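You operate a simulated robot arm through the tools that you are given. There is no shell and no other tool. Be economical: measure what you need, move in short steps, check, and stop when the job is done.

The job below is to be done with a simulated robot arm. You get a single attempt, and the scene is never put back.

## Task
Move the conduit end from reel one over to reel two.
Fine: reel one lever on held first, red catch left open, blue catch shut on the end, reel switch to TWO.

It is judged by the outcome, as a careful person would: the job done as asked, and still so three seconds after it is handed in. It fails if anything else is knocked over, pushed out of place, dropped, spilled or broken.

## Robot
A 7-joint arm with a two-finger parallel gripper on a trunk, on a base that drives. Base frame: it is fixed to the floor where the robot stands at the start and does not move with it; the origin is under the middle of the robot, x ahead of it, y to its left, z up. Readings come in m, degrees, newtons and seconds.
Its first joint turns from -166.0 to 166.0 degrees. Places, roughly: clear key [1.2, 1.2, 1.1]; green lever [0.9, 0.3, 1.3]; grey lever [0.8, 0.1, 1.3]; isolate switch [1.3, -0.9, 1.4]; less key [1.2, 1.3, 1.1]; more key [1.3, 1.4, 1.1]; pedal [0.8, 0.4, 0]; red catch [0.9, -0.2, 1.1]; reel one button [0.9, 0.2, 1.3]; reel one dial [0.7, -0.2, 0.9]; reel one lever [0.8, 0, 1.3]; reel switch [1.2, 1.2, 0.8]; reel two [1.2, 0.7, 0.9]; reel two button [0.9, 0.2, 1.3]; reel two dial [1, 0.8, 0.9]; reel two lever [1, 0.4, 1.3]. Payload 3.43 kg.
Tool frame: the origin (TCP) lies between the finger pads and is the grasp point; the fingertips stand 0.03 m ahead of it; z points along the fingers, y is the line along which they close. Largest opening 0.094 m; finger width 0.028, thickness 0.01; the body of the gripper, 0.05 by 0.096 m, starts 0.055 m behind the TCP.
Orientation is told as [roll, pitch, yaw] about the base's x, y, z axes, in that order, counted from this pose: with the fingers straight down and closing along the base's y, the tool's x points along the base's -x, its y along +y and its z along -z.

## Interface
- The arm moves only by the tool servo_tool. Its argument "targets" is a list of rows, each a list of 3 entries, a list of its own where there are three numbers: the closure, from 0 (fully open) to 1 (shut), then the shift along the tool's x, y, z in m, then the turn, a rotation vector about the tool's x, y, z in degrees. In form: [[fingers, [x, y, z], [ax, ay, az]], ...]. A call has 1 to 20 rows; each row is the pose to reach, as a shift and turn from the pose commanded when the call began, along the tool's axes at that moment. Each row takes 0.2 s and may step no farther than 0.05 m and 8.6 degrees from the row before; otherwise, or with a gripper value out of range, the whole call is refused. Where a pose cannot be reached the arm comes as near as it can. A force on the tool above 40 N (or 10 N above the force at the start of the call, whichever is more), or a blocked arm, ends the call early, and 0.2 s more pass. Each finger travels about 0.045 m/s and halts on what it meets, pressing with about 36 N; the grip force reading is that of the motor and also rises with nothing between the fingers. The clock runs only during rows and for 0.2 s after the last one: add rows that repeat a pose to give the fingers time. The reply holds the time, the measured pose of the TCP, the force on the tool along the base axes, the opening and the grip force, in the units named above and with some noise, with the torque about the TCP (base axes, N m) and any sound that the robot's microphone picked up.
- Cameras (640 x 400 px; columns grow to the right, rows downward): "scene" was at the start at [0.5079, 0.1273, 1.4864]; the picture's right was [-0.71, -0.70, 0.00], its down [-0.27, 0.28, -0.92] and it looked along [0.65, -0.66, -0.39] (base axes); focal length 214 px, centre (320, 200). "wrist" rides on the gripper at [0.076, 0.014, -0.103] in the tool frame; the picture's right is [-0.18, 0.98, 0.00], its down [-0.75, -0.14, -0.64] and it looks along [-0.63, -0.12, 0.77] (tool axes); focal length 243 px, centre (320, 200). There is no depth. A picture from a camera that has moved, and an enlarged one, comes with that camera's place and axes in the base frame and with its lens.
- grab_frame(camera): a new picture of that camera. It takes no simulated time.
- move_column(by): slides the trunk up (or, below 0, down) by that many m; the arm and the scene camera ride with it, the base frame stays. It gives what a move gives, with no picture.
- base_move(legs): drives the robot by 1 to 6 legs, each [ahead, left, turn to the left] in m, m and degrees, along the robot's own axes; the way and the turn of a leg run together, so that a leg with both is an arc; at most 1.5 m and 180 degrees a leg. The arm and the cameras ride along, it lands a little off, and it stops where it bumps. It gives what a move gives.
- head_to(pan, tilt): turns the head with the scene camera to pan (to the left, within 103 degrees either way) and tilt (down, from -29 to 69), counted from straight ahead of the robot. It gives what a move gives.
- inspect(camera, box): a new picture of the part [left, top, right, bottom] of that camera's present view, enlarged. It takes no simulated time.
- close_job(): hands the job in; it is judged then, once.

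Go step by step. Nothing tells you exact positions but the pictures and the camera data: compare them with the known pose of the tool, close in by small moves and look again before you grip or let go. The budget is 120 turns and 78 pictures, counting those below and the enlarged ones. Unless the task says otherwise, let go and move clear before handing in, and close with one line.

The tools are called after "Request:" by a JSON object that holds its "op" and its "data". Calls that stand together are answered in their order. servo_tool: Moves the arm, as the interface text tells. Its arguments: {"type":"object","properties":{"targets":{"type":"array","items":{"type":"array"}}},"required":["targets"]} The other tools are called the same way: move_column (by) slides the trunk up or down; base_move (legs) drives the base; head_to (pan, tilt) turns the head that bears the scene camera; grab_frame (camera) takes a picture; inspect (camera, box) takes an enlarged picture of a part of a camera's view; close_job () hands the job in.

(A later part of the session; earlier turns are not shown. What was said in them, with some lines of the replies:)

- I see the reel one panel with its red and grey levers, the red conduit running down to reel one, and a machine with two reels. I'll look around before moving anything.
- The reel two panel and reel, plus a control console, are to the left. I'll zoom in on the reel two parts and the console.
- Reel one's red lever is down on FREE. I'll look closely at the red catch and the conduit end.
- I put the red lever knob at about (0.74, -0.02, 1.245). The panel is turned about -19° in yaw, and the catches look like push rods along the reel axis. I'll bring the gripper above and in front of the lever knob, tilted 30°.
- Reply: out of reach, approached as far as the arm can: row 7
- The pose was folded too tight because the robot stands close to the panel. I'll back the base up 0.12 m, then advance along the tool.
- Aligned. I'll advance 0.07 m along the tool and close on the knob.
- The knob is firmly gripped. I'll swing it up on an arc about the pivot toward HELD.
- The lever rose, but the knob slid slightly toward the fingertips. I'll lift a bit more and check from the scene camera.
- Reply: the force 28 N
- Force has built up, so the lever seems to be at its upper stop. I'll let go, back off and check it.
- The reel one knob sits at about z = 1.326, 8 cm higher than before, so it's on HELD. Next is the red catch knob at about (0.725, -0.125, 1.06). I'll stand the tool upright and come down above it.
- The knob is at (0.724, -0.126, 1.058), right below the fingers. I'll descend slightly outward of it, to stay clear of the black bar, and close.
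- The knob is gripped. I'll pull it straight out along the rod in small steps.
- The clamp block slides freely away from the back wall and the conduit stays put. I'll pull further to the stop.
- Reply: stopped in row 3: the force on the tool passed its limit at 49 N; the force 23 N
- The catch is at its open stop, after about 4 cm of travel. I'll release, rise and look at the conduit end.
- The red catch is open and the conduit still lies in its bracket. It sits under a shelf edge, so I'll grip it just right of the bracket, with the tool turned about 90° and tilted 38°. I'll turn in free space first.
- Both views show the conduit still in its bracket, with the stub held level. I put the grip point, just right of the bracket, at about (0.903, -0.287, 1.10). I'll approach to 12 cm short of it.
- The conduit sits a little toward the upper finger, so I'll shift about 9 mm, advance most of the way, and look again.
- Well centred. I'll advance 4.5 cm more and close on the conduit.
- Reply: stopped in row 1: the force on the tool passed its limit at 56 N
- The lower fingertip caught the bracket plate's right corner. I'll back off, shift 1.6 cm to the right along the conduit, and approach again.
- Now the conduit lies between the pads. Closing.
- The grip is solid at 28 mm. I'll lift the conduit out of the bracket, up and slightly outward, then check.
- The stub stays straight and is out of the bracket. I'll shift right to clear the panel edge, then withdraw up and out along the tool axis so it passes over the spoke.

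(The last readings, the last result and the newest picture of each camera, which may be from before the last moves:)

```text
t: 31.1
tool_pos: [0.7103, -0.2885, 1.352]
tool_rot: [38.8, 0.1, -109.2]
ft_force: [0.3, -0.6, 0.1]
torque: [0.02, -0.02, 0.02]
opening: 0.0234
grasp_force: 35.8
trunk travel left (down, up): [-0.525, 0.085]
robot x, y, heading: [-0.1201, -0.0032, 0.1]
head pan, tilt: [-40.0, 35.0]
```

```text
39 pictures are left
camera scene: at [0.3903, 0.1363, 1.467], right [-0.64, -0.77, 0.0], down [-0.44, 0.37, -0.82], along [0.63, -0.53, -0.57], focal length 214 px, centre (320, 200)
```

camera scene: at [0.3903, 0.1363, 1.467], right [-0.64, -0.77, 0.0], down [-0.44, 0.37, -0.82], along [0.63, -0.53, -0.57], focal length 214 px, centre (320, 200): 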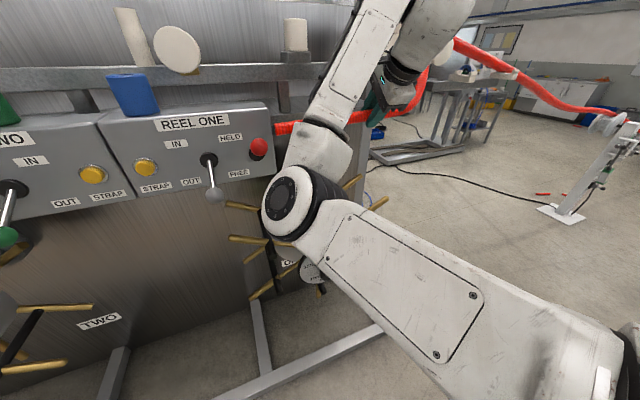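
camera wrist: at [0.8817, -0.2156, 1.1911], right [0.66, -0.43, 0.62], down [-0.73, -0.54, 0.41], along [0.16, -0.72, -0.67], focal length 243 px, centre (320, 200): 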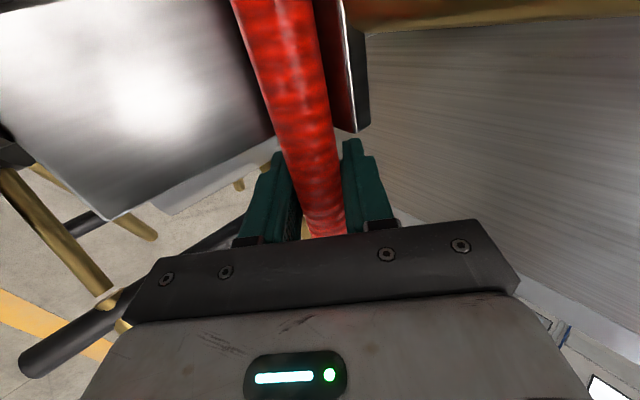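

The conduit is clear. I'll raise the tool and back the base off along the panel normal, then check before driving left.

Request:
{"op": "servo_tool", "data": {"targets": [[0.9, [0, 0.025, -0.031], [0, 0, 0]], [0.9, [0, 0.05, -0.062], [0, 0, 0]]]}}

Request:
{"op": "base_move", "data": {"legs": [[-0.22, 0.06, 0]]}}

Request:
{"op": "grab_frame", "data": {"camera": "scene"}}

```text
t: 31.7
tool_pos: [0.7103, -0.2901, 1.4318]
tool_rot: [38.9, -0.1, -109.4]
ft_force: [0.5, 0.3, -0.4]
torque: [0.0, -0.01, -0.02]
opening: 0.0236
grasp_force: 35.9
trunk travel left (down, up): [-0.525, 0.085]
robot x, y, heading: [-0.1196, 0.0022, 0.2]
head pan, tilt: [-40.0, 35.0]
```

```text
t: 33.5
tool_pos: [0.4899, -0.2289, 1.4308]
tool_rot: [38.9, 0.0, -109.3]
ft_force: [-0.5, -0.5, -0.9]
torque: [0.03, 0.02, 0.01]
opening: 0.0237
grasp_force: 36.2
trunk travel left (down, up): [-0.525, 0.085]
robot x, y, heading: [-0.34, 0.0572, 0.2]
head pan, tilt: [-40.0, 35.0]
```

```text
38 pictures are left
camera scene: at [0.1695, 0.197, 1.4671], right [-0.64, -0.77, 0.0], down [-0.44, 0.37, -0.82], along [0.63, -0.53, -0.57], focal length 214 px, centre (320, 200)
```

scene: 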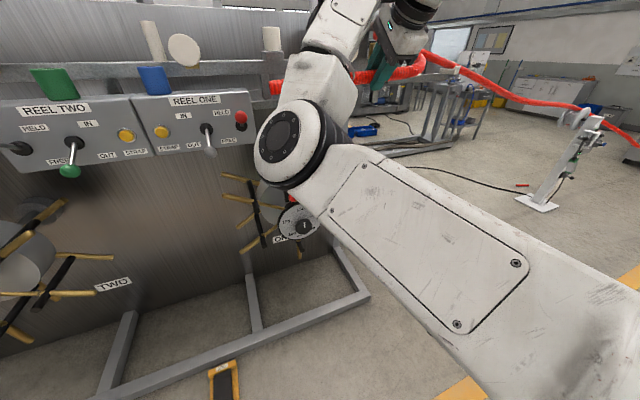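

Nothing was disturbed. I'll drive half the way left, parallel to the machine front, and check.

Request:
{"op": "base_move", "data": {"legs": [[0.155, 0.465, 0]]}}

Request:
{"op": "grab_frame", "data": {"camera": "scene"}}

```text
t: 36.4
tool_pos: [0.6451, 0.235, 1.4313]
tool_rot: [39.0, 0.0, -109.4]
ft_force: [-0.7, -0.2, 0.2]
torque: [0.0, 0.04, 0.02]
opening: 0.0234
grasp_force: 36.1
trunk travel left (down, up): [-0.525, 0.085]
robot x, y, heading: [-0.182, 0.529, 0.0]
head pan, tilt: [-40.0, 35.0]
```

```text
37 pictures are left
camera scene: at [0.326, 0.6618, 1.4671], right [-0.64, -0.77, 0.0], down [-0.44, 0.37, -0.82], along [0.63, -0.53, -0.57], focal length 214 px, centre (320, 200)
```

scene: 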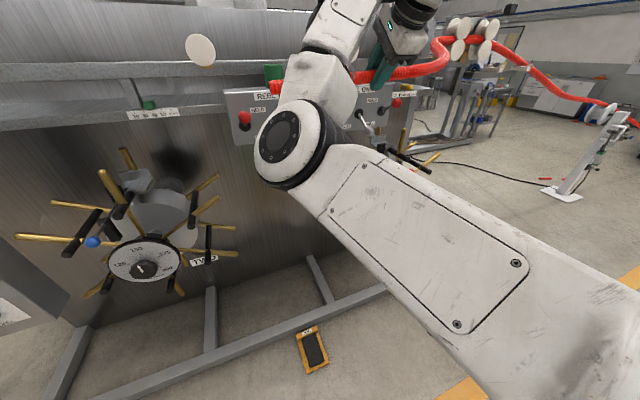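

Good, and the conduit comes along freely. I'll drive the other half.

Request:
{"op": "base_move", "data": {"legs": [[0.155, 0.44, 0]]}}

Request:
{"op": "grab_frame", "data": {"camera": "scene"}}

Request:
{"op": "inspect", "data": {"camera": "scene", "box": [180, 60, 440, 290]}}

Request:
{"op": "grab_frame", "data": {"camera": "wrist"}}

```text
t: 39.1
tool_pos: [0.8004, 0.6804, 1.4326]
tool_rot: [39.0, 0.0, -108.8]
ft_force: [0.1, 0.3, -0.3]
torque: [0.05, 0.01, -0.01]
opening: 0.0235
grasp_force: 36.2
trunk travel left (down, up): [-0.525, 0.085]
robot x, y, heading: [-0.0341, 0.9622, 0.5]
head pan, tilt: [-40.0, 35.0]
```

```text
36 pictures are left
camera scene: at [0.4779, 1.1048, 1.4671], right [-0.64, -0.77, 0.0], down [-0.44, 0.37, -0.82], along [0.63, -0.52, -0.57], focal length 214 px, centre (320, 200)
```

scene: 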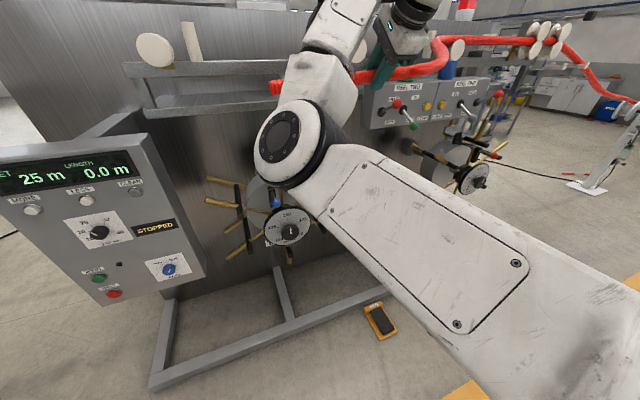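

```text
1.74 times, centred on (310, 175) of scene
camera zoom: at [0.4779, 1.1048, 1.4671], right [-0.64, -0.77, 0.0], down [-0.44, 0.37, -0.82], along [0.63, -0.52, -0.57], focal length 373 px, centre (337, 244)
```

zoom: 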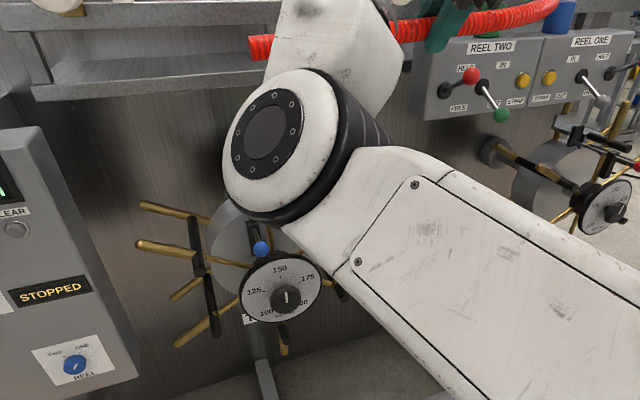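

```text
34 pictures are left
camera wrist: at [0.7747, 0.7713, 1.52], right [0.66, -0.42, 0.62], down [-0.73, -0.55, 0.41], along [0.16, -0.72, -0.67], focal length 243 px, centre (320, 200)
```

wrist: 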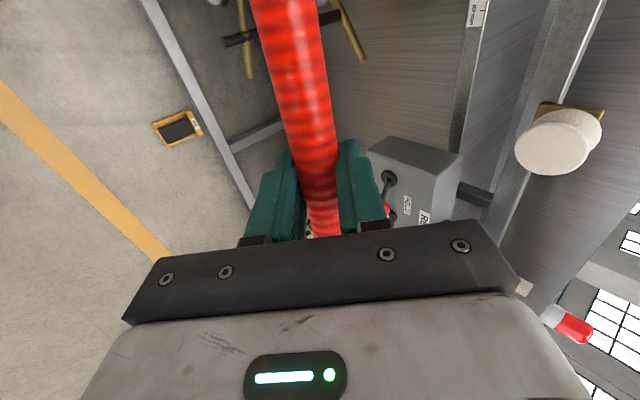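

Reel two turns out to be an exact copy of reel one, offset by about (0.31, 0.972): the blue knob is at (0.996, 0.859, 1.068) and still open. I'll drive in so the robot stands the same way to reel two as it did to reel one.

Request:
{"op": "base_move", "data": {"legs": [[0.223, 0.008, -0.5]]}}

Request:
{"op": "grab_frame", "data": {"camera": "wrist"}}

```text
t: 40.8
tool_pos: [1.0213, 0.6834, 1.4314]
tool_rot: [38.9, 0.0, -109.3]
ft_force: [-0.5, -0.5, -0.4]
torque: [-0.01, 0.02, -0.01]
opening: 0.0235
grasp_force: 36.4
trunk travel left (down, up): [-0.525, 0.085]
robot x, y, heading: [0.1923, 0.9705, -0.3]
head pan, tilt: [-40.0, 35.0]
```

```text
33 pictures are left
camera wrist: at [0.9954, 0.7735, 1.52], right [0.66, -0.43, 0.62], down [-0.73, -0.54, 0.41], along [0.16, -0.72, -0.67], focal length 243 px, centre (320, 200)
```

wrist: 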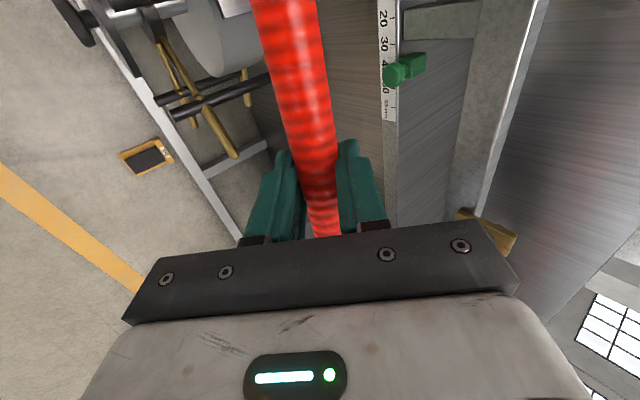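

Same stance reached. I'll reverse the withdrawal path: come over the bracket line, then descend along the tool axis, pausing 8 cm short.

Request:
{"op": "servo_tool", "data": {"targets": [[0.9, [0.0247, -0.0245, 0.0306], [0, 0, 0]], [0.9, [0.0495, -0.049, 0.0612], [0, 0, 0]], [0.9, [0.0495, -0.049, 0.1037], [0, 0, 0]], [0.9, [0.0495, -0.049, 0.1462], [0, 0, 0]], [0.9, [0.0495, -0.049, 0.1887], [0, 0, 0]], [0.9, [0.0495, -0.049, 0.2312], [0, 0, 0]]]}}

Request:
{"op": "grab_frame", "data": {"camera": "wrist"}}

Request:
{"op": "inspect", "data": {"camera": "scene", "box": [200, 60, 440, 260]}}

```text
t: 42.2
tool_pos: [1.139, 0.6931, 1.2217]
tool_rot: [38.9, 0.0, -109.4]
ft_force: [0.2, 0.2, -0.6]
torque: [0.0, 0.0, -0.01]
opening: 0.0234
grasp_force: 36.1
trunk travel left (down, up): [-0.525, 0.085]
robot x, y, heading: [0.1885, 0.9751, -0.0]
head pan, tilt: [-40.0, 35.0]
```

```text
32 pictures are left
camera wrist: at [1.113, 0.7833, 1.3085], right [0.66, -0.43, 0.62], down [-0.73, -0.54, 0.41], along [0.16, -0.72, -0.67], focal length 243 px, centre (320, 200)
```

wrist: 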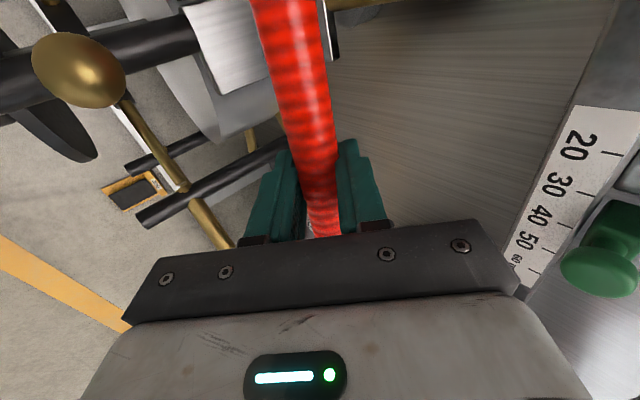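

```text
2.00 times, centred on (320, 160) of scene
camera zoom: at [0.7013, 1.1095, 1.4672], right [-0.64, -0.77, 0.0], down [-0.44, 0.37, -0.82], along [0.63, -0.53, -0.57], focal length 429 px, centre (320, 280)
```

zoom: 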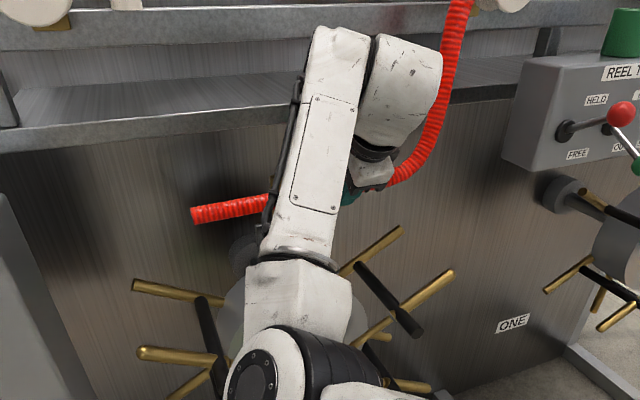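

Request:
{"op": "servo_tool", "data": {"targets": [[0.9, [0.001, -0.001, 0.04], [0, 0, 0]], [0.9, [0.001, -0.001, 0.08], [0, 0, 0]], [0.9, [0.001, 0.0068, 0.101], [0, 0, 0]]]}}

Request:
{"op": "grab_frame", "data": {"camera": "wrist"}}

Request:
{"op": "inspect", "data": {"camera": "scene", "box": [200, 60, 440, 260]}}

```text
t: 43.0
tool_pos: [1.2056, 0.6724, 1.1462]
tool_rot: [39.0, 0.0, -109.3]
ft_force: [0.6, -0.2, -0.7]
torque: [-0.01, 0.0, 0.01]
opening: 0.0234
grasp_force: 35.8
trunk travel left (down, up): [-0.525, 0.085]
robot x, y, heading: [0.193, 0.9697, -0.1]
head pan, tilt: [-40.0, 35.0]
```

```text
30 pictures are left
camera wrist: at [1.1787, 0.7626, 1.2348], right [0.66, -0.43, 0.62], down [-0.73, -0.54, 0.41], along [0.16, -0.72, -0.67], focal length 243 px, centre (320, 200)
```

wrist: 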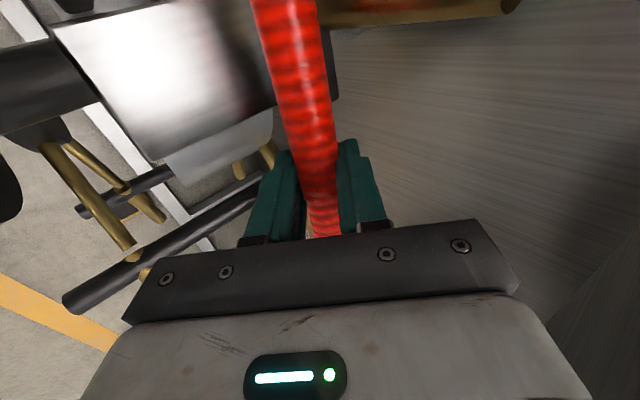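

```text
2.00 times, centred on (320, 160) of scene
camera zoom: at [0.7014, 1.1094, 1.4671], right [-0.64, -0.77, 0.0], down [-0.44, 0.37, -0.82], along [0.63, -0.53, -0.57], focal length 429 px, centre (320, 280)
```

zoom: 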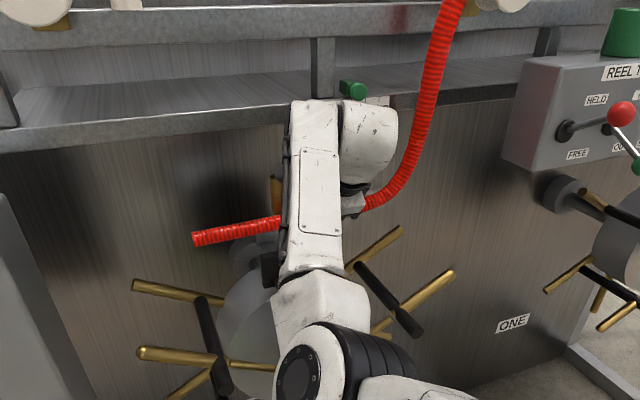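

Conduit is right above the reel two bracket. I'll lower it onto the plate against the back wall.

Request:
{"op": "servo_tool", "data": {"targets": [[0.9, [-0.001, -0.0055, 0.014], [0, 0, 0]], [0.9, [-0.002, -0.011, 0.028], [0, 0, 0]], [0.9, [-0.002, -0.016, 0.042], [0, 0, 0]]]}}

Request:
{"op": "grab_frame", "data": {"camera": "wrist"}}

Request:
{"op": "inspect", "data": {"camera": "scene", "box": [200, 100, 400, 260]}}

```text
t: 43.8
tool_pos: [1.2165, 0.6653, 1.1081]
tool_rot: [39.3, 0.0, -109.4]
ft_force: [-10.2, 3.8, 17.5]
torque: [0.36, -0.08, 1.07]
opening: 0.0236
grasp_force: 35.8
trunk travel left (down, up): [-0.525, 0.085]
robot x, y, heading: [0.191, 0.9745, 0.1]
head pan, tilt: [-40.0, 35.0]
```

```text
28 pictures are left
camera wrist: at [1.1899, 0.7559, 1.1961], right [0.66, -0.43, 0.62], down [-0.74, -0.54, 0.41], along [0.16, -0.73, -0.67], focal length 243 px, centre (320, 200)
```

wrist: 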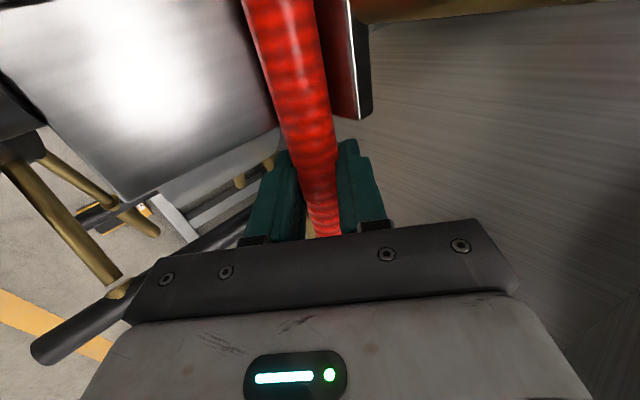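

```text
2.50 times, centred on (300, 180) of scene
camera zoom: at [0.7, 1.1097, 1.4679], right [-0.64, -0.77, 0.0], down [-0.44, 0.37, -0.82], along [0.63, -0.53, -0.57], focal length 536 px, centre (370, 250)
```

zoom: 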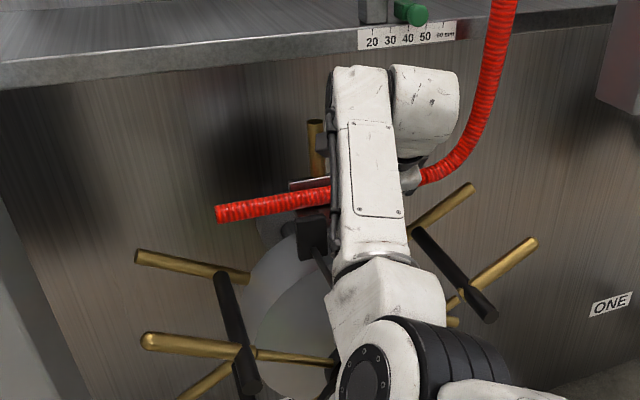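

The conduit rests on the plate against the wall, with the end past the clamp just as on reel one. I'll ease the pressure, open, and back out along the tool axis.

Request:
{"op": "servo_tool", "data": {"targets": [[0.9, [0, 0.001, -0.003], [0, 0, 0]], [0.7, [0, 0.001, -0.003], [0, 0, 0]], [0.55, [0, 0.001, -0.003], [0, 0, 0]], [0.42, [0, 0.001, -0.003], [0, 0, 0]], [0.42, [0, 0.001, -0.003], [0, 0, 0]], [0.42, [-0.002, 0.001, -0.02], [0, 0, 0]], [0.42, [-0.003, 0.001, -0.04], [0, 0, 0]]]}}

Request:
{"op": "grab_frame", "data": {"camera": "wrist"}}

```text
t: 45.4
tool_pos: [1.1925, 0.6706, 1.1359]
tool_rot: [38.9, 0.0, -109.4]
ft_force: [0.1, -0.9, -0.1]
torque: [0.0, -0.03, 0.01]
opening: 0.0546
grasp_force: 0.0
trunk travel left (down, up): [-0.525, 0.085]
robot x, y, heading: [0.1932, 0.9729, -0.1]
head pan, tilt: [-40.0, 35.0]
```

```text
26 pictures are left
camera wrist: at [1.1665, 0.7611, 1.2237], right [0.66, -0.43, 0.62], down [-0.73, -0.54, 0.41], along [0.16, -0.72, -0.67], focal length 243 px, centre (320, 200)
```

wrist: 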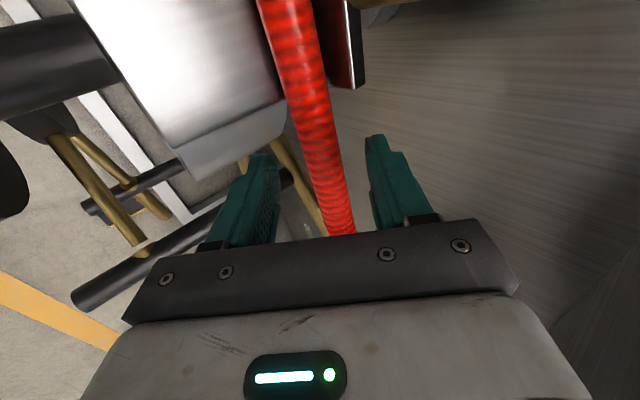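

The conduit stays in the reel two bracket. I'll withdraw fully and turn the tool upright again for the blue knob.

Request:
{"op": "servo_tool", "data": {"targets": [[0.42, [0, 0, -0.05], [0, 0, 0]], [0.42, [0, 0, -0.1], [0, 0, 0]], [0.42, [0, 0, -0.15], [0, 0, 0]], [0.42, [0, 0, -0.2], [0, 0, 0]], [0.42, [0, 0, -0.25], [0, 0, 0]], [0.42, [0.0056, -0.0087, -0.2538], [2.5, 2.5, -7.2]], [0.42, [0.0111, -0.0174, -0.2577], [5.1, 5.1, -14.4]], [0.42, [0.0167, -0.0262, -0.2615], [7.6, 7.6, -21.6]], [0.42, [0.0223, -0.0349, -0.2653], [10.2, 10.2, -28.7]], [0.42, [0.0278, -0.0436, -0.2692], [12.7, 12.7, -35.9]], [0.42, [0.0334, -0.0523, -0.273], [15.3, 15.3, -43.1]], [0.42, [0.039, -0.061, -0.2768], [17.8, 17.8, -50.3]], [0.42, [0.0445, -0.0697, -0.2807], [20.3, 20.3, -57.5]], [0.42, [0.0501, -0.0785, -0.2845], [22.9, 22.9, -64.7]], [0.42, [0.0557, -0.0872, -0.2883], [25.4, 25.4, -71.8]], [0.42, [0.0612, -0.0959, -0.2922], [28, 28, -79]], [0.42, [0.0668, -0.1046, -0.296], [30.5, 30.5, -86.2]]]}}

Request:
{"op": "grab_frame", "data": {"camera": "wrist"}}

Request:
{"op": "inspect", "data": {"camera": "scene", "box": [180, 80, 420, 280]}}

```text
t: 49.0
tool_pos: [0.9618, 0.8228, 1.3]
tool_rot: [-0.1, 0.0, -19.3]
ft_force: [0.8, 0.1, -1.1]
torque: [0.01, 0.01, -0.01]
opening: 0.0546
grasp_force: 0.1
trunk travel left (down, up): [-0.525, 0.085]
robot x, y, heading: [0.1899, 0.9748, -0.1]
head pan, tilt: [-40.0, 35.0]
```

```text
25 pictures are left
camera wrist: at [0.8942, 0.8623, 1.4024], right [0.5, 0.87, 0.0], down [0.67, -0.38, 0.64], along [0.56, -0.32, -0.77], focal length 243 px, centre (320, 200)
```

wrist: 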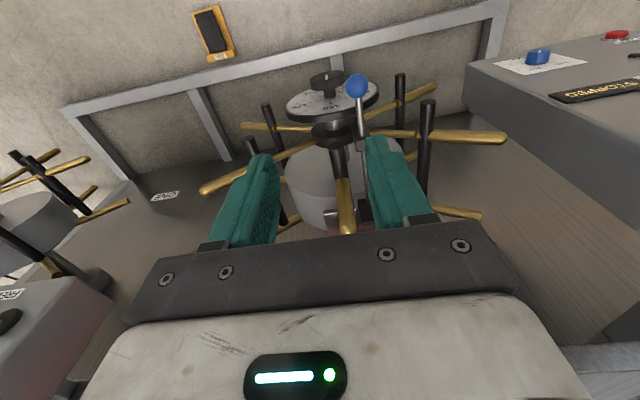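

```text
2.00 times, centred on (300, 180) of scene
camera zoom: at [0.7013, 1.1092, 1.4671], right [-0.64, -0.76, 0.0], down [-0.44, 0.37, -0.82], along [0.63, -0.53, -0.57], focal length 429 px, centre (360, 240)
```

zoom: 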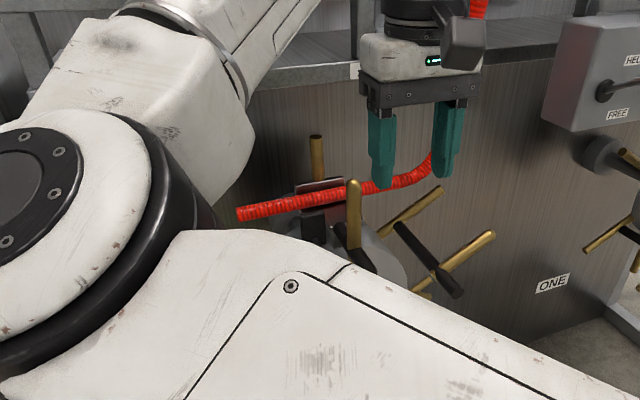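

The conduit lies in the bracket, and the wrist view confirms the blue knob at (0.995, 0.859, 1.068). I'll move above it and look.

Request:
{"op": "servo_tool", "data": {"targets": [[0.45, [-0.004, 0.015, 0.04], [0, 0, 0]], [0.45, [-0.009, 0.03, 0.085], [0, 0, 0]], [0.45, [-0.013, 0.0448, 0.13], [0, 0, 0]], [0.45, [-0.013, 0.0448, 0.16], [0, 0, 0]]]}}

Request:
{"op": "grab_frame", "data": {"camera": "wrist"}}

```text
t: 50.0
tool_pos: [0.9896, 0.8611, 1.1403]
tool_rot: [0.0, 0.1, -19.4]
ft_force: [0.2, -0.2, 0.0]
torque: [0.0, -0.03, 0.03]
opening: 0.0517
grasp_force: 0.1
trunk travel left (down, up): [-0.525, 0.085]
robot x, y, heading: [0.1905, 0.9715, -0.3]
head pan, tilt: [-40.0, 35.0]
```

```text
23 pictures are left
camera wrist: at [0.9213, 0.9003, 1.2422], right [0.5, 0.87, 0.0], down [0.66, -0.38, 0.64], along [0.56, -0.32, -0.77], focal length 243 px, centre (320, 200)
```

wrist: 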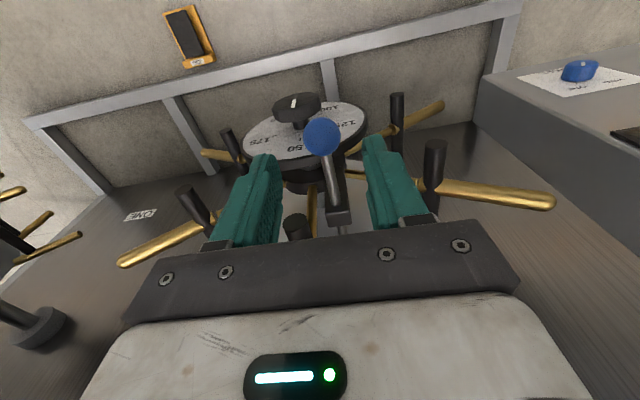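

Request:
{"op": "servo_tool", "data": {"targets": [[0.45, [-0.001, 0.0, 0.035], [0, 0, 0]], [0.45, [-0.001, 0.0, 0.066], [0, 0, 0]], [0.7, [-0.001, 0.0, 0.066], [0, 0, 0]], [0.85, [-0.001, 0.0, 0.066], [0, 0, 0]], [0.9, [-0.001, 0.0, 0.066], [0, 0, 0]], [0.9, [-0.011, 0.0, 0.066], [0, 0, 0]], [0.9, [-0.021, 0.0, 0.066], [0, 0, 0]], [0.9, [-0.029, 0.0, 0.066], [0, 0, 0]]]}}

Request:
{"op": "grab_frame", "data": {"camera": "wrist"}}

Request:
{"op": "inspect", "data": {"camera": "scene", "box": [180, 100, 420, 300]}}

```text
t: 51.8
tool_pos: [1.0179, 0.8519, 1.0737]
tool_rot: [0.0, 0.1, -19.4]
ft_force: [1.3, 1.1, -3.5]
torque: [0.15, 0.26, 0.09]
opening: 0.029
grasp_force: 45.2
trunk travel left (down, up): [-0.525, 0.085]
robot x, y, heading: [0.1897, 0.971, -0.2]
head pan, tilt: [-40.0, 35.0]
```

```text
22 pictures are left
camera wrist: at [0.949, 0.8912, 1.1762], right [0.5, 0.87, 0.0], down [0.66, -0.38, 0.64], along [0.56, -0.32, -0.77], focal length 243 px, centre (320, 200)
```

wrist: 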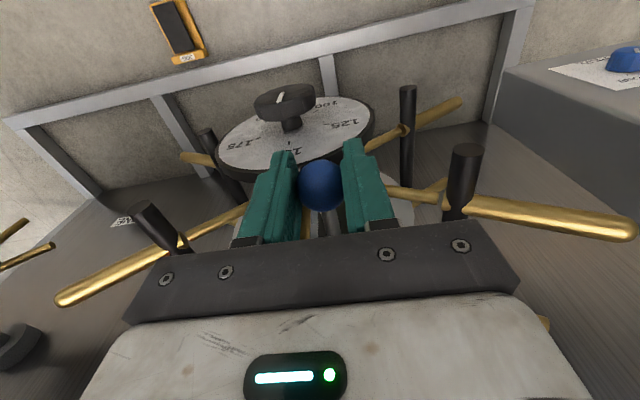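

```text
2.00 times, centred on (300, 200) of scene
camera zoom: at [0.7014, 1.1096, 1.467], right [-0.64, -0.77, 0.0], down [-0.44, 0.37, -0.82], along [0.63, -0.53, -0.57], focal length 429 px, centre (360, 200)
```

zoom: 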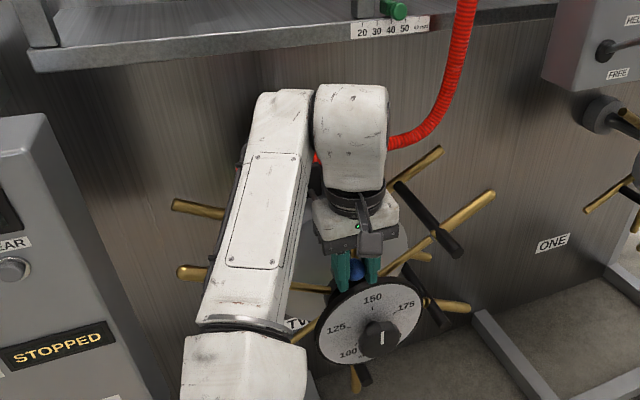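

The knob slides in smoothly. I'll push the remaining travel until the clamp presses on the conduit.

Request:
{"op": "servo_tool", "data": {"targets": [[0.95, [-0.006, 0, 0], [0, 0, 0]], [0.95, [-0.011, 0, 0], [0, 0, 0]], [0.95, [-0.015, 0, 0], [0, 0, 0]], [0.95, [-0.019, 0, 0], [0, 0, 0]], [0.95, [-0.022, 0, 0], [0, 0, 0]]]}}

```text
t: 53.0
tool_pos: [1.0361, 0.845, 1.0737]
tool_rot: [-0.1, 0.5, -19.4]
ft_force: [-23.0, 15.0, -2.1]
torque: [0.23, 0.47, 0.05]
opening: 0.0287
grasp_force: 45.2
trunk travel left (down, up): [-0.525, 0.085]
robot x, y, heading: [0.1908, 0.9763, -0.1]
head pan, tilt: [-40.0, 35.0]
```

The push meets firm resistance at the expected shut position. I'll release, rise, and inspect the catch.

Request:
{"op": "servo_tool", "data": {"targets": [[0.8, [0.004, 0, 0], [0, 0, 0]], [0.6, [0.006, 0, 0], [0, 0, 0]], [0.45, [0.006, 0, 0], [0, 0, 0]], [0.45, [0.006, 0, 0], [0, 0, 0]], [0.45, [0.01, 0, -0.045], [0, 0, 0]], [0.45, [0.02, 0, -0.09], [0, 0, 0]], [0.4, [0.05, 0, -0.13], [0, 0, 0]], [0.3, [0.08, 0, -0.17], [0, 0, 0]], [0.3, [0.1, 0, -0.21], [0, 0, 0]]]}}

Request:
{"op": "inspect", "data": {"camera": "wrist", "box": [200, 50, 440, 240]}}

Request:
{"op": "inspect", "data": {"camera": "scene", "box": [180, 100, 420, 300]}}

```text
t: 55.0
tool_pos: [0.9423, 0.8762, 1.284]
tool_rot: [0.0, 0.1, -19.4]
ft_force: [0.6, -0.3, -0.8]
torque: [0.0, 0.0, 0.03]
opening: 0.0659
grasp_force: 0.2
trunk travel left (down, up): [-0.525, 0.085]
robot x, y, heading: [0.1926, 0.974, -0.0]
head pan, tilt: [-40.0, 35.0]
```

```text
2.11 times, centred on (320, 145) of wrist
camera zoom: at [0.8743, 0.9159, 1.3861], right [0.5, 0.87, 0.0], down [0.66, -0.38, 0.64], along [0.56, -0.32, -0.77], focal length 511 px, centre (320, 316)
```

zoom: 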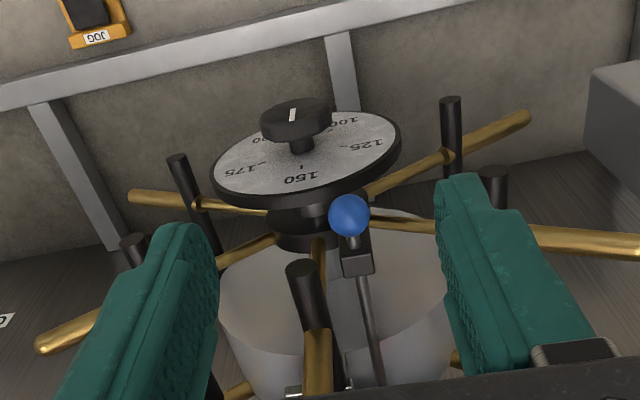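

```text
2.00 times, centred on (300, 200) of scene
camera zoom: at [0.7013, 1.1093, 1.467], right [-0.64, -0.76, 0.0], down [-0.44, 0.37, -0.82], along [0.63, -0.53, -0.57], focal length 429 px, centre (360, 200)
```

zoom: 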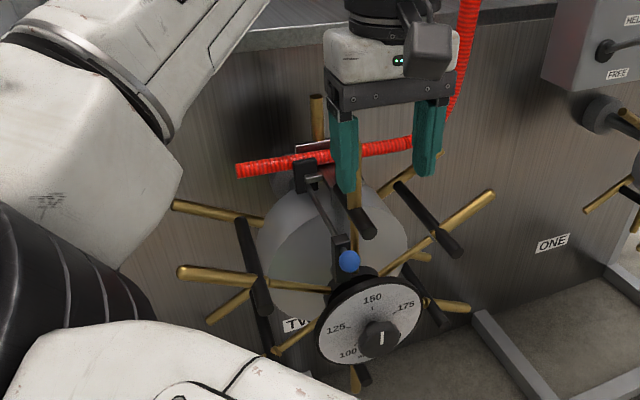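

The blue catch is shut on the conduit, with its knob at the expected closed spot. Next is the reel switch on the console, so I'll look at it.

Request:
{"op": "head_to", "data": {"pan": 5, "tilt": 40}}

Request:
{"op": "grab_frame", "data": {"camera": "scene"}}

```text
t: 56.1
tool_pos: [0.9434, 0.8766, 1.2836]
tool_rot: [0.0, 0.0, -19.4]
ft_force: [0.4, 0.5, 0.5]
torque: [0.02, -0.01, 0.01]
opening: 0.0657
grasp_force: 0.0
trunk travel left (down, up): [-0.525, 0.085]
robot x, y, heading: [0.1922, 0.9722, 0.0]
head pan, tilt: [5.0, 40.0]
```

```text
18 pictures are left
camera scene: at [0.7186, 1.1733, 1.4596], right [0.08, -1.0, 0.0], down [-0.64, -0.05, -0.77], along [0.76, 0.06, -0.64], focal length 214 px, centre (320, 200)
```

scene: 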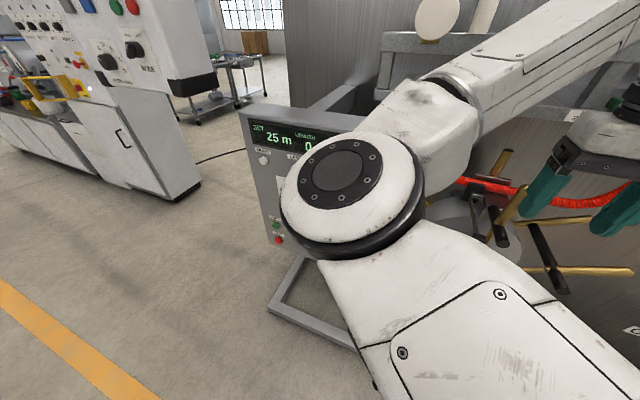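

The arm hides the switch. From earlier views it is at about (1.21, 1.215, 0.82) on a near-vertical panel. I'll back off and drive to stand facing the console.

Request:
{"op": "base_move", "data": {"legs": [[-0.15, 0.25, 0], [0.0, 0.2, -14]]}}

Request:
{"op": "head_to", "data": {"pan": -5, "tilt": 30}}

Request:
{"op": "grab_frame", "data": {"camera": "scene"}}

```text
t: 59.4
tool_pos: [0.7746, 1.1471, 1.2826]
tool_rot: [0.0, 0.1, -33.4]
ft_force: [0.3, -0.1, -0.5]
torque: [-0.01, -0.01, -0.02]
opening: 0.0657
grasp_force: 0.0
trunk travel left (down, up): [-0.525, 0.085]
robot x, y, heading: [0.0661, 1.4257, -14.2]
head pan, tilt: [5.0, 40.0]
```

```text
t: 60.1
tool_pos: [0.7757, 1.1474, 1.2848]
tool_rot: [-0.1, 0.1, -33.4]
ft_force: [0.1, 0.2, 0.1]
torque: [-0.01, -0.01, 0.0]
opening: 0.0656
grasp_force: 0.0
trunk travel left (down, up): [-0.525, 0.085]
robot x, y, heading: [0.0664, 1.4223, -14.1]
head pan, tilt: [-5.0, 30.0]
```

```text
17 pictures are left
camera scene: at [0.6305, 1.4736, 1.4749], right [-0.33, -0.95, 0.0], down [-0.47, 0.16, -0.87], along [0.82, -0.28, -0.5], focal length 214 px, centre (320, 200)
```

scene: 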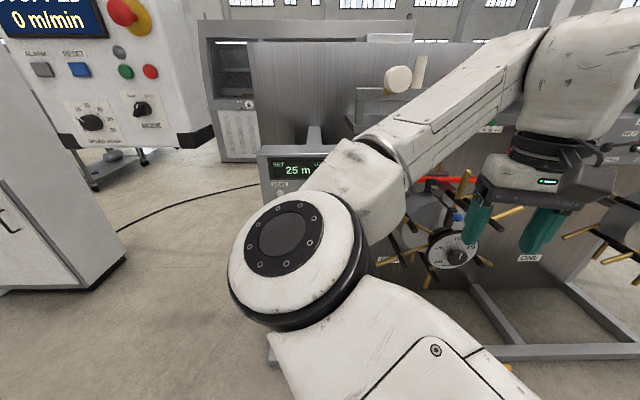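

The elbow blocks the head camera, so I'll use the wrist camera. I'll lower the trunk and turn the tool horizontal so it faces the console.

Request:
{"op": "move_column", "data": {"by": -0.35}}

Request:
{"op": "servo_tool", "data": {"targets": [[0.3, [0.0043, 0.0138, 0.0097], [-1.24, -7.43, -1.24]], [0.3, [0.0085, 0.0275, 0.0193], [-2.48, -14.85, -2.48]], [0.3, [0.0128, 0.0413, 0.029], [-3.73, -22.3, -3.73]], [0.3, [0.0171, 0.055, 0.0387], [-4.97, -29.7, -4.97]], [0.3, [0.0213, 0.0688, 0.0483], [-6.2, -37.1, -6.2]], [0.3, [0.0256, 0.0825, 0.058], [-7.45, -44.55, -7.45]], [0.3, [0.0299, 0.0963, 0.0677], [-8.7, -52, -8.7]], [0.3, [0.0341, 0.11, 0.0773], [-9.9, -59.4, -9.9]], [0.3, [0.0384, 0.1238, 0.087], [-11.2, -66.8, -11.2]], [0.3, [0.0427, 0.1375, 0.0967], [-12.4, -74.25, -12.4]], [0.3, [0.0469, 0.1513, 0.1063], [-13.7, -81.7, -13.7]], [0.3, [0.0512, 0.165, 0.116], [-14.9, -89.1, -14.9]]]}}

Request:
{"op": "grab_frame", "data": {"camera": "wrist"}}

```text
t: 63.5
tool_pos: [0.7742, 1.1469, 0.9345]
tool_rot: [0.0, 0.0, -33.4]
ft_force: [0.2, -0.5, 0.2]
torque: [-0.02, -0.03, 0.02]
opening: 0.0656
grasp_force: 0.0
trunk travel left (down, up): [-0.175, 0.435]
robot x, y, heading: [0.0681, 1.4248, -14.3]
head pan, tilt: [-5.0, 30.0]
```

```text
t: 66.1
tool_pos: [0.8239, 1.312, 0.8175]
tool_rot: [159.9, -90.0, -174.4]
ft_force: [0.6, -0.9, -0.6]
torque: [0.02, -0.01, 0.02]
opening: 0.0658
grasp_force: 0.1
trunk travel left (down, up): [-0.175, 0.435]
robot x, y, heading: [0.0679, 1.4226, -13.9]
head pan, tilt: [-5.0, 30.0]
```

```text
16 pictures are left
camera wrist: at [0.7257, 1.3518, 0.7413], right [0.24, 0.95, 0.18], down [-0.66, 0.02, 0.75], along [0.71, -0.31, 0.63], focal length 243 px, centre (320, 200)
```

wrist: 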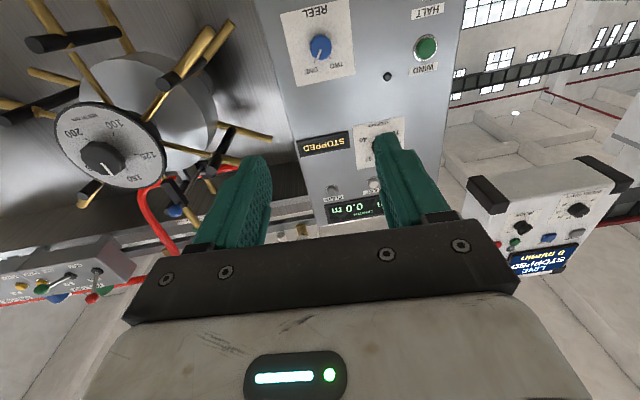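

The console shows upside down in the wrist view. I'll zoom in on the reel switch.

Request:
{"op": "inspect", "data": {"camera": "wrist", "box": [270, 0, 380, 80]}}

```text
5.00 times, centred on (325, 40) of wrist
camera zoom: at [0.7257, 1.3518, 0.7413], right [0.24, 0.95, 0.18], down [-0.66, 0.02, 0.75], along [0.71, -0.31, 0.63], focal length 1213 px, centre (295, 1000)
```

zoom: 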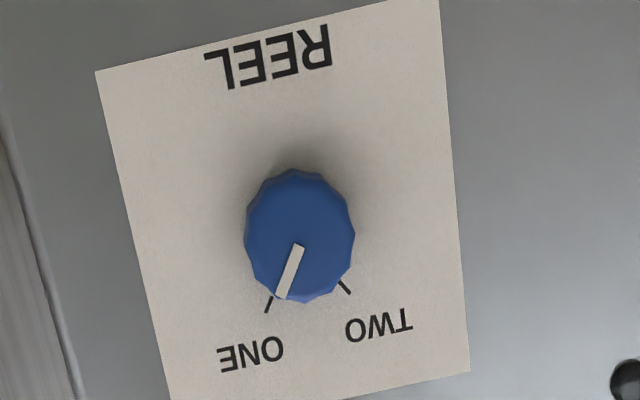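

The switch is a round knob pointing at ONE. TWO is about 78° counter-clockwise, which is a negative turn about the tool axis. I'll drive in 0.2 m, pre-turn the gripper +40°, and come up close.

Request:
{"op": "base_move", "data": {"legs": [[0.2, 0, 0]]}}

Request:
{"op": "servo_tool", "data": {"targets": [[0.25, [0, 0, 0.02], [0, 0, 8]], [0.2, [0, 0, 0.04], [0, 0, 16]], [0.2, [0, 0, 0.06], [0, 0, 24]], [0.2, [0, 0, 0.08], [0, 0, 32]], [0.2, [0, 0, 0.1], [0, 0, 40]]]}}

Request:
{"op": "grab_frame", "data": {"camera": "wrist"}}

```text
t: 67.7
tool_pos: [1.0186, 1.2652, 0.8178]
tool_rot: [-1.9, -90.0, -12.5]
ft_force: [1.3, -0.4, 0.0]
torque: [-0.03, 0.02, -0.02]
opening: 0.0659
grasp_force: 0.2
trunk travel left (down, up): [-0.175, 0.435]
robot x, y, heading: [0.2637, 1.3727, -14.1]
head pan, tilt: [-5.0, 30.0]
```

```text
t: 68.9
tool_pos: [1.1148, 1.2395, 0.8186]
tool_rot: [90.0, -50.0, -104.3]
ft_force: [0.3, -0.9, 0.5]
torque: [-0.02, 0.01, -0.01]
opening: 0.0753
grasp_force: 0.0
trunk travel left (down, up): [-0.175, 0.435]
robot x, y, heading: [0.2652, 1.3735, -13.8]
head pan, tilt: [-5.0, 30.0]
```

```text
14 pictures are left
camera wrist: at [1.0296, 1.3238, 0.7686], right [0.16, 0.61, 0.77], down [-0.77, -0.42, 0.49], along [0.62, -0.67, 0.41], focal length 243 px, centre (320, 200)
```

wrist: 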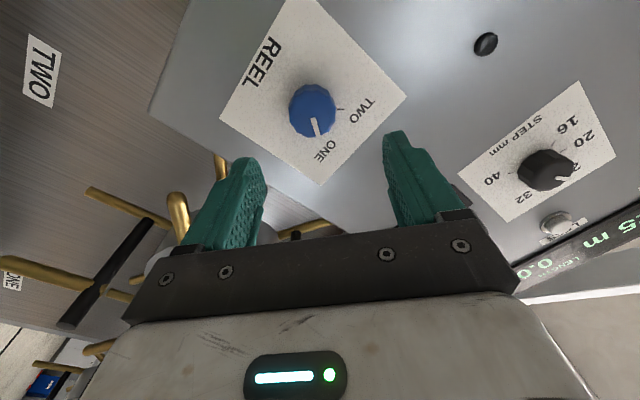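

The knob is confirmed at (1.211, 1.217, 0.81). I'll centre on it, advance 8.7 cm and close.

Request:
{"op": "servo_tool", "data": {"targets": [[0.2, [0.0076, -0.0044, 0.03], [0, 0, 0]], [0.25, [0.0076, -0.0044, 0.06], [0, 0, 0]], [0.3, [0.0076, -0.0044, 0.087], [0, 0, 0]], [0.5, [0.0076, -0.0044, 0.087], [0, 0, 0]], [0.65, [0.0076, -0.0044, 0.087], [0, 0, 0]], [0.75, [0.0076, -0.0044, 0.087], [0, 0, 0]], [0.75, [0.0076, -0.0044, 0.087], [0, 0, 0]]]}}

Request:
{"op": "grab_frame", "data": {"camera": "wrist"}}

```text
t: 69.7
tool_pos: [1.1911, 1.2209, 0.8063]
tool_rot: [88.9, -50.1, -103.8]
ft_force: [-18.2, 3.9, -8.5]
torque: [0.35, 0.36, -0.66]
opening: 0.0502
grasp_force: 2.3
trunk travel left (down, up): [-0.175, 0.435]
robot x, y, heading: [0.2661, 1.3744, -14.1]
head pan, tilt: [-5.0, 30.0]
stopped in row 4: the force on the tool passed its limit at 178 N (the readings are from after the stop); the commanded pose is now the measured one
```

```text
13 pictures are left
camera wrist: at [1.1051, 1.3048, 0.7574], right [0.17, 0.61, 0.77], down [-0.76, -0.41, 0.5], along [0.62, -0.67, 0.4], focal length 243 px, centre (320, 200)
```

wrist: 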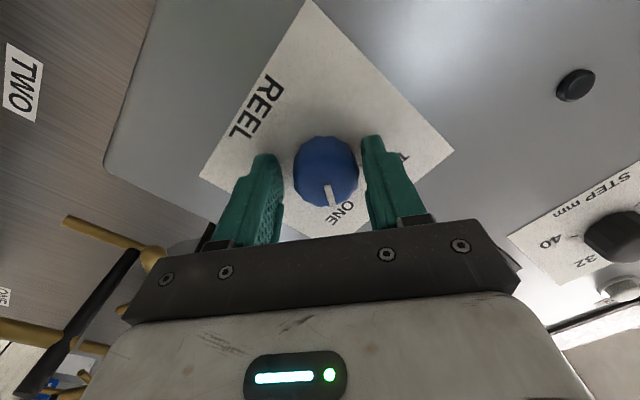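

The fingertips touched the panel: the knob is shorter than I assumed. I'll back off 6 mm, recentre slightly, and close.

Request:
{"op": "servo_tool", "data": {"targets": [[0.45, [0, 0, -0.006], [0, 0, 0]], [0.45, [-0.003, 0.003, -0.006], [0, 0, 0]], [0.6, [-0.003, 0.003, -0.006], [0, 0, 0]], [0.7, [-0.003, 0.003, -0.006], [0, 0, 0]], [0.8, [-0.003, 0.003, -0.006], [0, 0, 0]], [0.8, [-0.003, 0.003, -0.006], [0, 0, 0]]]}}

Request:
{"op": "grab_frame", "data": {"camera": "wrist"}}

```text
t: 71.1
tool_pos: [1.1859, 1.2212, 0.8102]
tool_rot: [89.0, -50.0, -103.8]
ft_force: [-1.6, -9.5, -8.8]
torque: [0.11, 0.38, -0.71]
opening: 0.0374
grasp_force: 44.7
trunk travel left (down, up): [-0.175, 0.435]
robot x, y, heading: [0.2632, 1.3745, -14.0]
head pan, tilt: [-5.0, 30.0]
```

```text
12 pictures are left
camera wrist: at [1.1001, 1.3053, 0.762], right [0.17, 0.61, 0.77], down [-0.77, -0.41, 0.49], along [0.62, -0.67, 0.4], focal length 243 px, centre (320, 200)
```

wrist: 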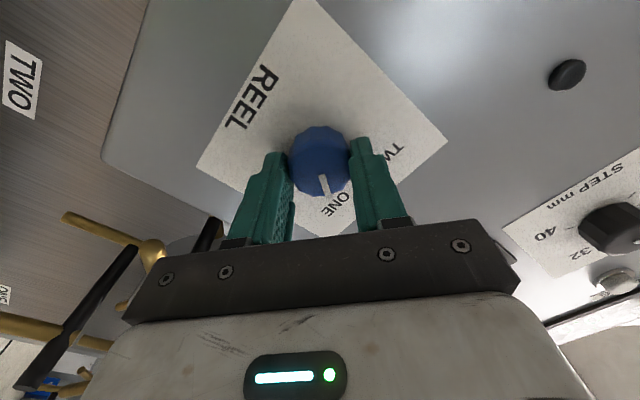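

The knob is gripped. I'll turn it -80° about the tool axis.

Request:
{"op": "servo_tool", "data": {"targets": [[0.9, [0, -0.002, 0], [0, 0, 0]], [0.9, [0, -0.002, 0], [0, 0, -8]], [0.9, [0, -0.002, 0], [0, 0, -16]], [0.9, [0, -0.002, 0], [0, 0, -24]], [0.9, [0, -0.002, 0], [0, 0, -32]], [0.9, [0, -0.002, 0], [0, 0, -40]], [0.9, [0, -0.002, 0], [0, 0, -48]], [0.9, [0, -0.002, 0], [0, 0, -56]], [0.9, [0, -0.002, 0], [0, 0, -64]], [0.9, [0, -0.002, 0], [0, 0, -72]], [0.9, [0, -0.002, 0], [0, 0, -80]]]}}

Request:
{"op": "grab_frame", "data": {"camera": "wrist"}}

```text
t: 73.5
tool_pos: [1.1864, 1.2213, 0.8105]
tool_rot: [-89.3, -49.8, 75.0]
ft_force: [-5.7, -8.0, 3.6]
torque: [0.2, -0.4, -0.91]
opening: 0.0375
grasp_force: 45.3
trunk travel left (down, up): [-0.175, 0.435]
robot x, y, heading: [0.2661, 1.3718, -14.1]
head pan, tilt: [-5.0, 30.0]
```

```text
11 pictures are left
camera wrist: at [1.0753, 1.2105, 0.7435], right [0.21, 0.84, -0.49], down [-0.52, 0.53, 0.67], along [0.83, 0.11, 0.55], focal length 243 px, centre (320, 200)
```

wrist: 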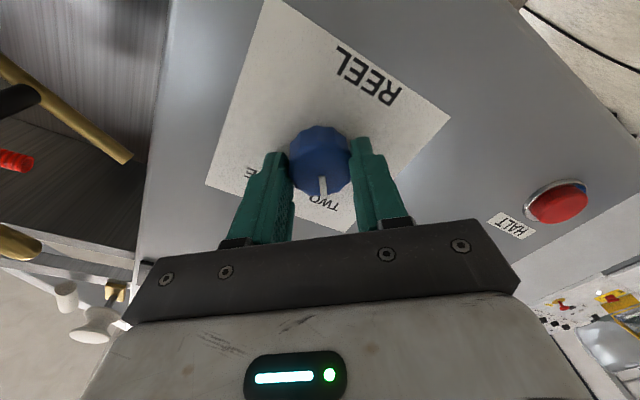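

The pointer now faces TWO. I'll release, back off and zoom to verify.

Request:
{"op": "servo_tool", "data": {"targets": [[0.7, [0, 0, 0], [0, 0, 0]], [0.5, [0, 0, 0], [0, 0, 0]], [0.35, [0, 0, 0], [0, 0, 0]], [0.3, [0, 0, 0], [0, 0, 0]], [0.3, [0, 0, -0.04], [0, 0, 0]], [0.3, [0, 0, -0.08], [0, 0, 0]], [0.3, [0, 0, -0.12], [0, 0, 0]]]}}

Request:
{"op": "inspect", "data": {"camera": "wrist", "box": [220, 20, 420, 180]}}

```text
t: 75.1
tool_pos: [1.0683, 1.2503, 0.8111]
tool_rot: [-89.2, -50.1, 74.9]
ft_force: [0.3, 0.2, 0.2]
torque: [-0.03, -0.01, 0.04]
opening: 0.0656
grasp_force: 0.0
trunk travel left (down, up): [-0.175, 0.435]
robot x, y, heading: [0.2596, 1.3734, -14.1]
head pan, tilt: [-5.0, 30.0]
```

```text
2.50 times, centred on (320, 100) of wrist
camera zoom: at [0.959, 1.2412, 0.7437], right [0.21, 0.84, -0.49], down [-0.52, 0.52, 0.67], along [0.83, 0.11, 0.55], focal length 606 px, centre (320, 450)
```

zoom: 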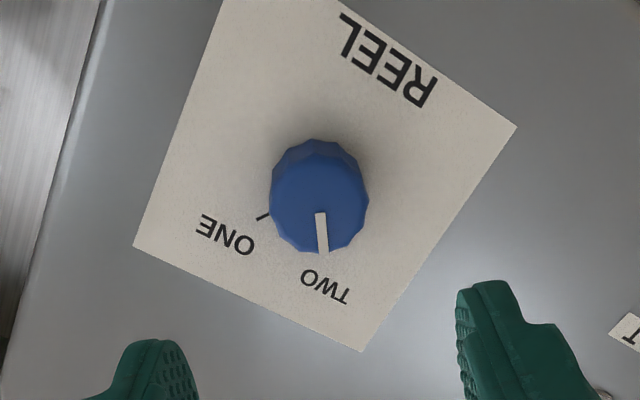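

The switch points to TWO. I'll back the base away and do a final check of the catches and lever.

Request:
{"op": "base_move", "data": {"legs": [[-0.35, 0, 0]]}}

Request:
{"op": "head_to", "data": {"pan": -30, "tilt": 20}}

Request:
{"op": "grab_frame", "data": {"camera": "scene"}}

```text
t: 77.4
tool_pos: [0.7269, 1.3366, 0.8113]
tool_rot: [-89.2, -49.9, 75.0]
ft_force: [-0.3, 0.2, 0.2]
torque: [0.0, -0.01, 0.05]
opening: 0.066
grasp_force: 0.1
trunk travel left (down, up): [-0.175, 0.435]
robot x, y, heading: [-0.0804, 1.4609, -13.9]
head pan, tilt: [-5.0, 30.0]
```

```text
t: 78.3
tool_pos: [0.7274, 1.3369, 0.8103]
tool_rot: [-89.1, -50.1, 75.0]
ft_force: [1.0, -0.4, -0.4]
torque: [-0.01, 0.0, -0.03]
opening: 0.0657
grasp_force: 0.1
trunk travel left (down, up): [-0.175, 0.435]
robot x, y, heading: [-0.0798, 1.4611, -14.3]
head pan, tilt: [-30.0, 20.0]
```

```text
9 pictures are left
camera scene: at [0.4643, 1.4761, 1.141], right [-0.69, -0.72, 0.0], down [-0.25, 0.24, -0.94], along [0.68, -0.65, -0.34], focal length 214 px, centre (320, 200)
```

scene: 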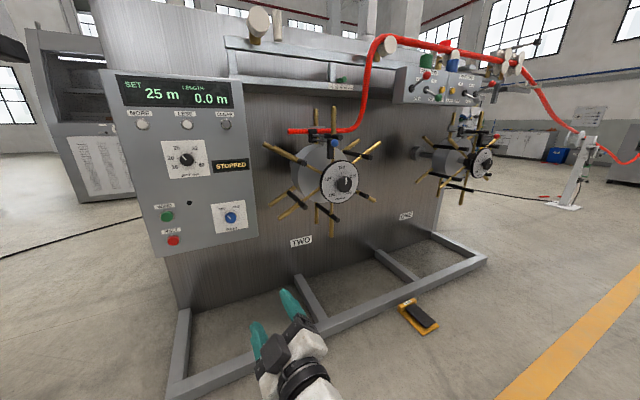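

Request:
{"op": "inspect", "data": {"camera": "scene", "box": [390, 40, 510, 200]}}

Request:
{"op": "inspect", "data": {"camera": "scene", "box": [190, 90, 390, 240]}}

```text
2.50 times, centred on (450, 120) of scene
camera zoom: at [0.4643, 1.4761, 1.141], right [-0.69, -0.72, 0.0], down [-0.25, 0.24, -0.94], along [0.68, -0.65, -0.34], focal length 536 px, centre (-5, 400)
```

zoom: 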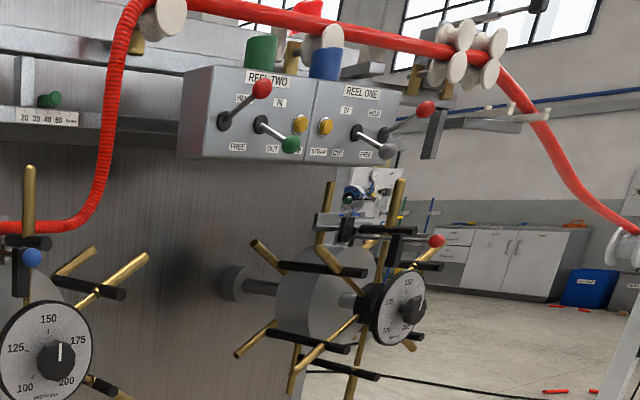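

```text
2.67 times, centred on (290, 165) of scene
camera zoom: at [0.4643, 1.4761, 1.141], right [-0.69, -0.72, 0.0], down [-0.25, 0.24, -0.94], along [0.68, -0.65, -0.34], focal length 572 px, centre (400, 293)
```

zoom: 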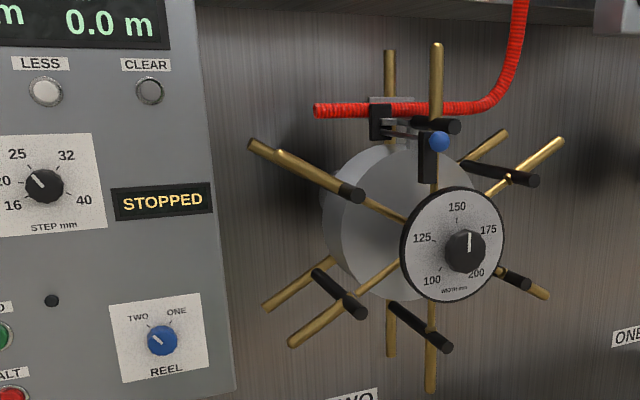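

Reel one's lever is on HELD and the red catch is open. The conduit is clamped by the blue catch on reel two, the switch reads TWO, and nothing else has moved.

Request:
{"op": "close_job", "data": {}}

```text
The job is handed in.
```

The conduit end is now on reel two: reel one lever put to HELD first, red catch left open, blue catch shut on the end, and the reel switch on TWO. While reaching for that switch the fingertips pressed the console panel hard once (178 N), but the last pictures show nothing moved or damaged.
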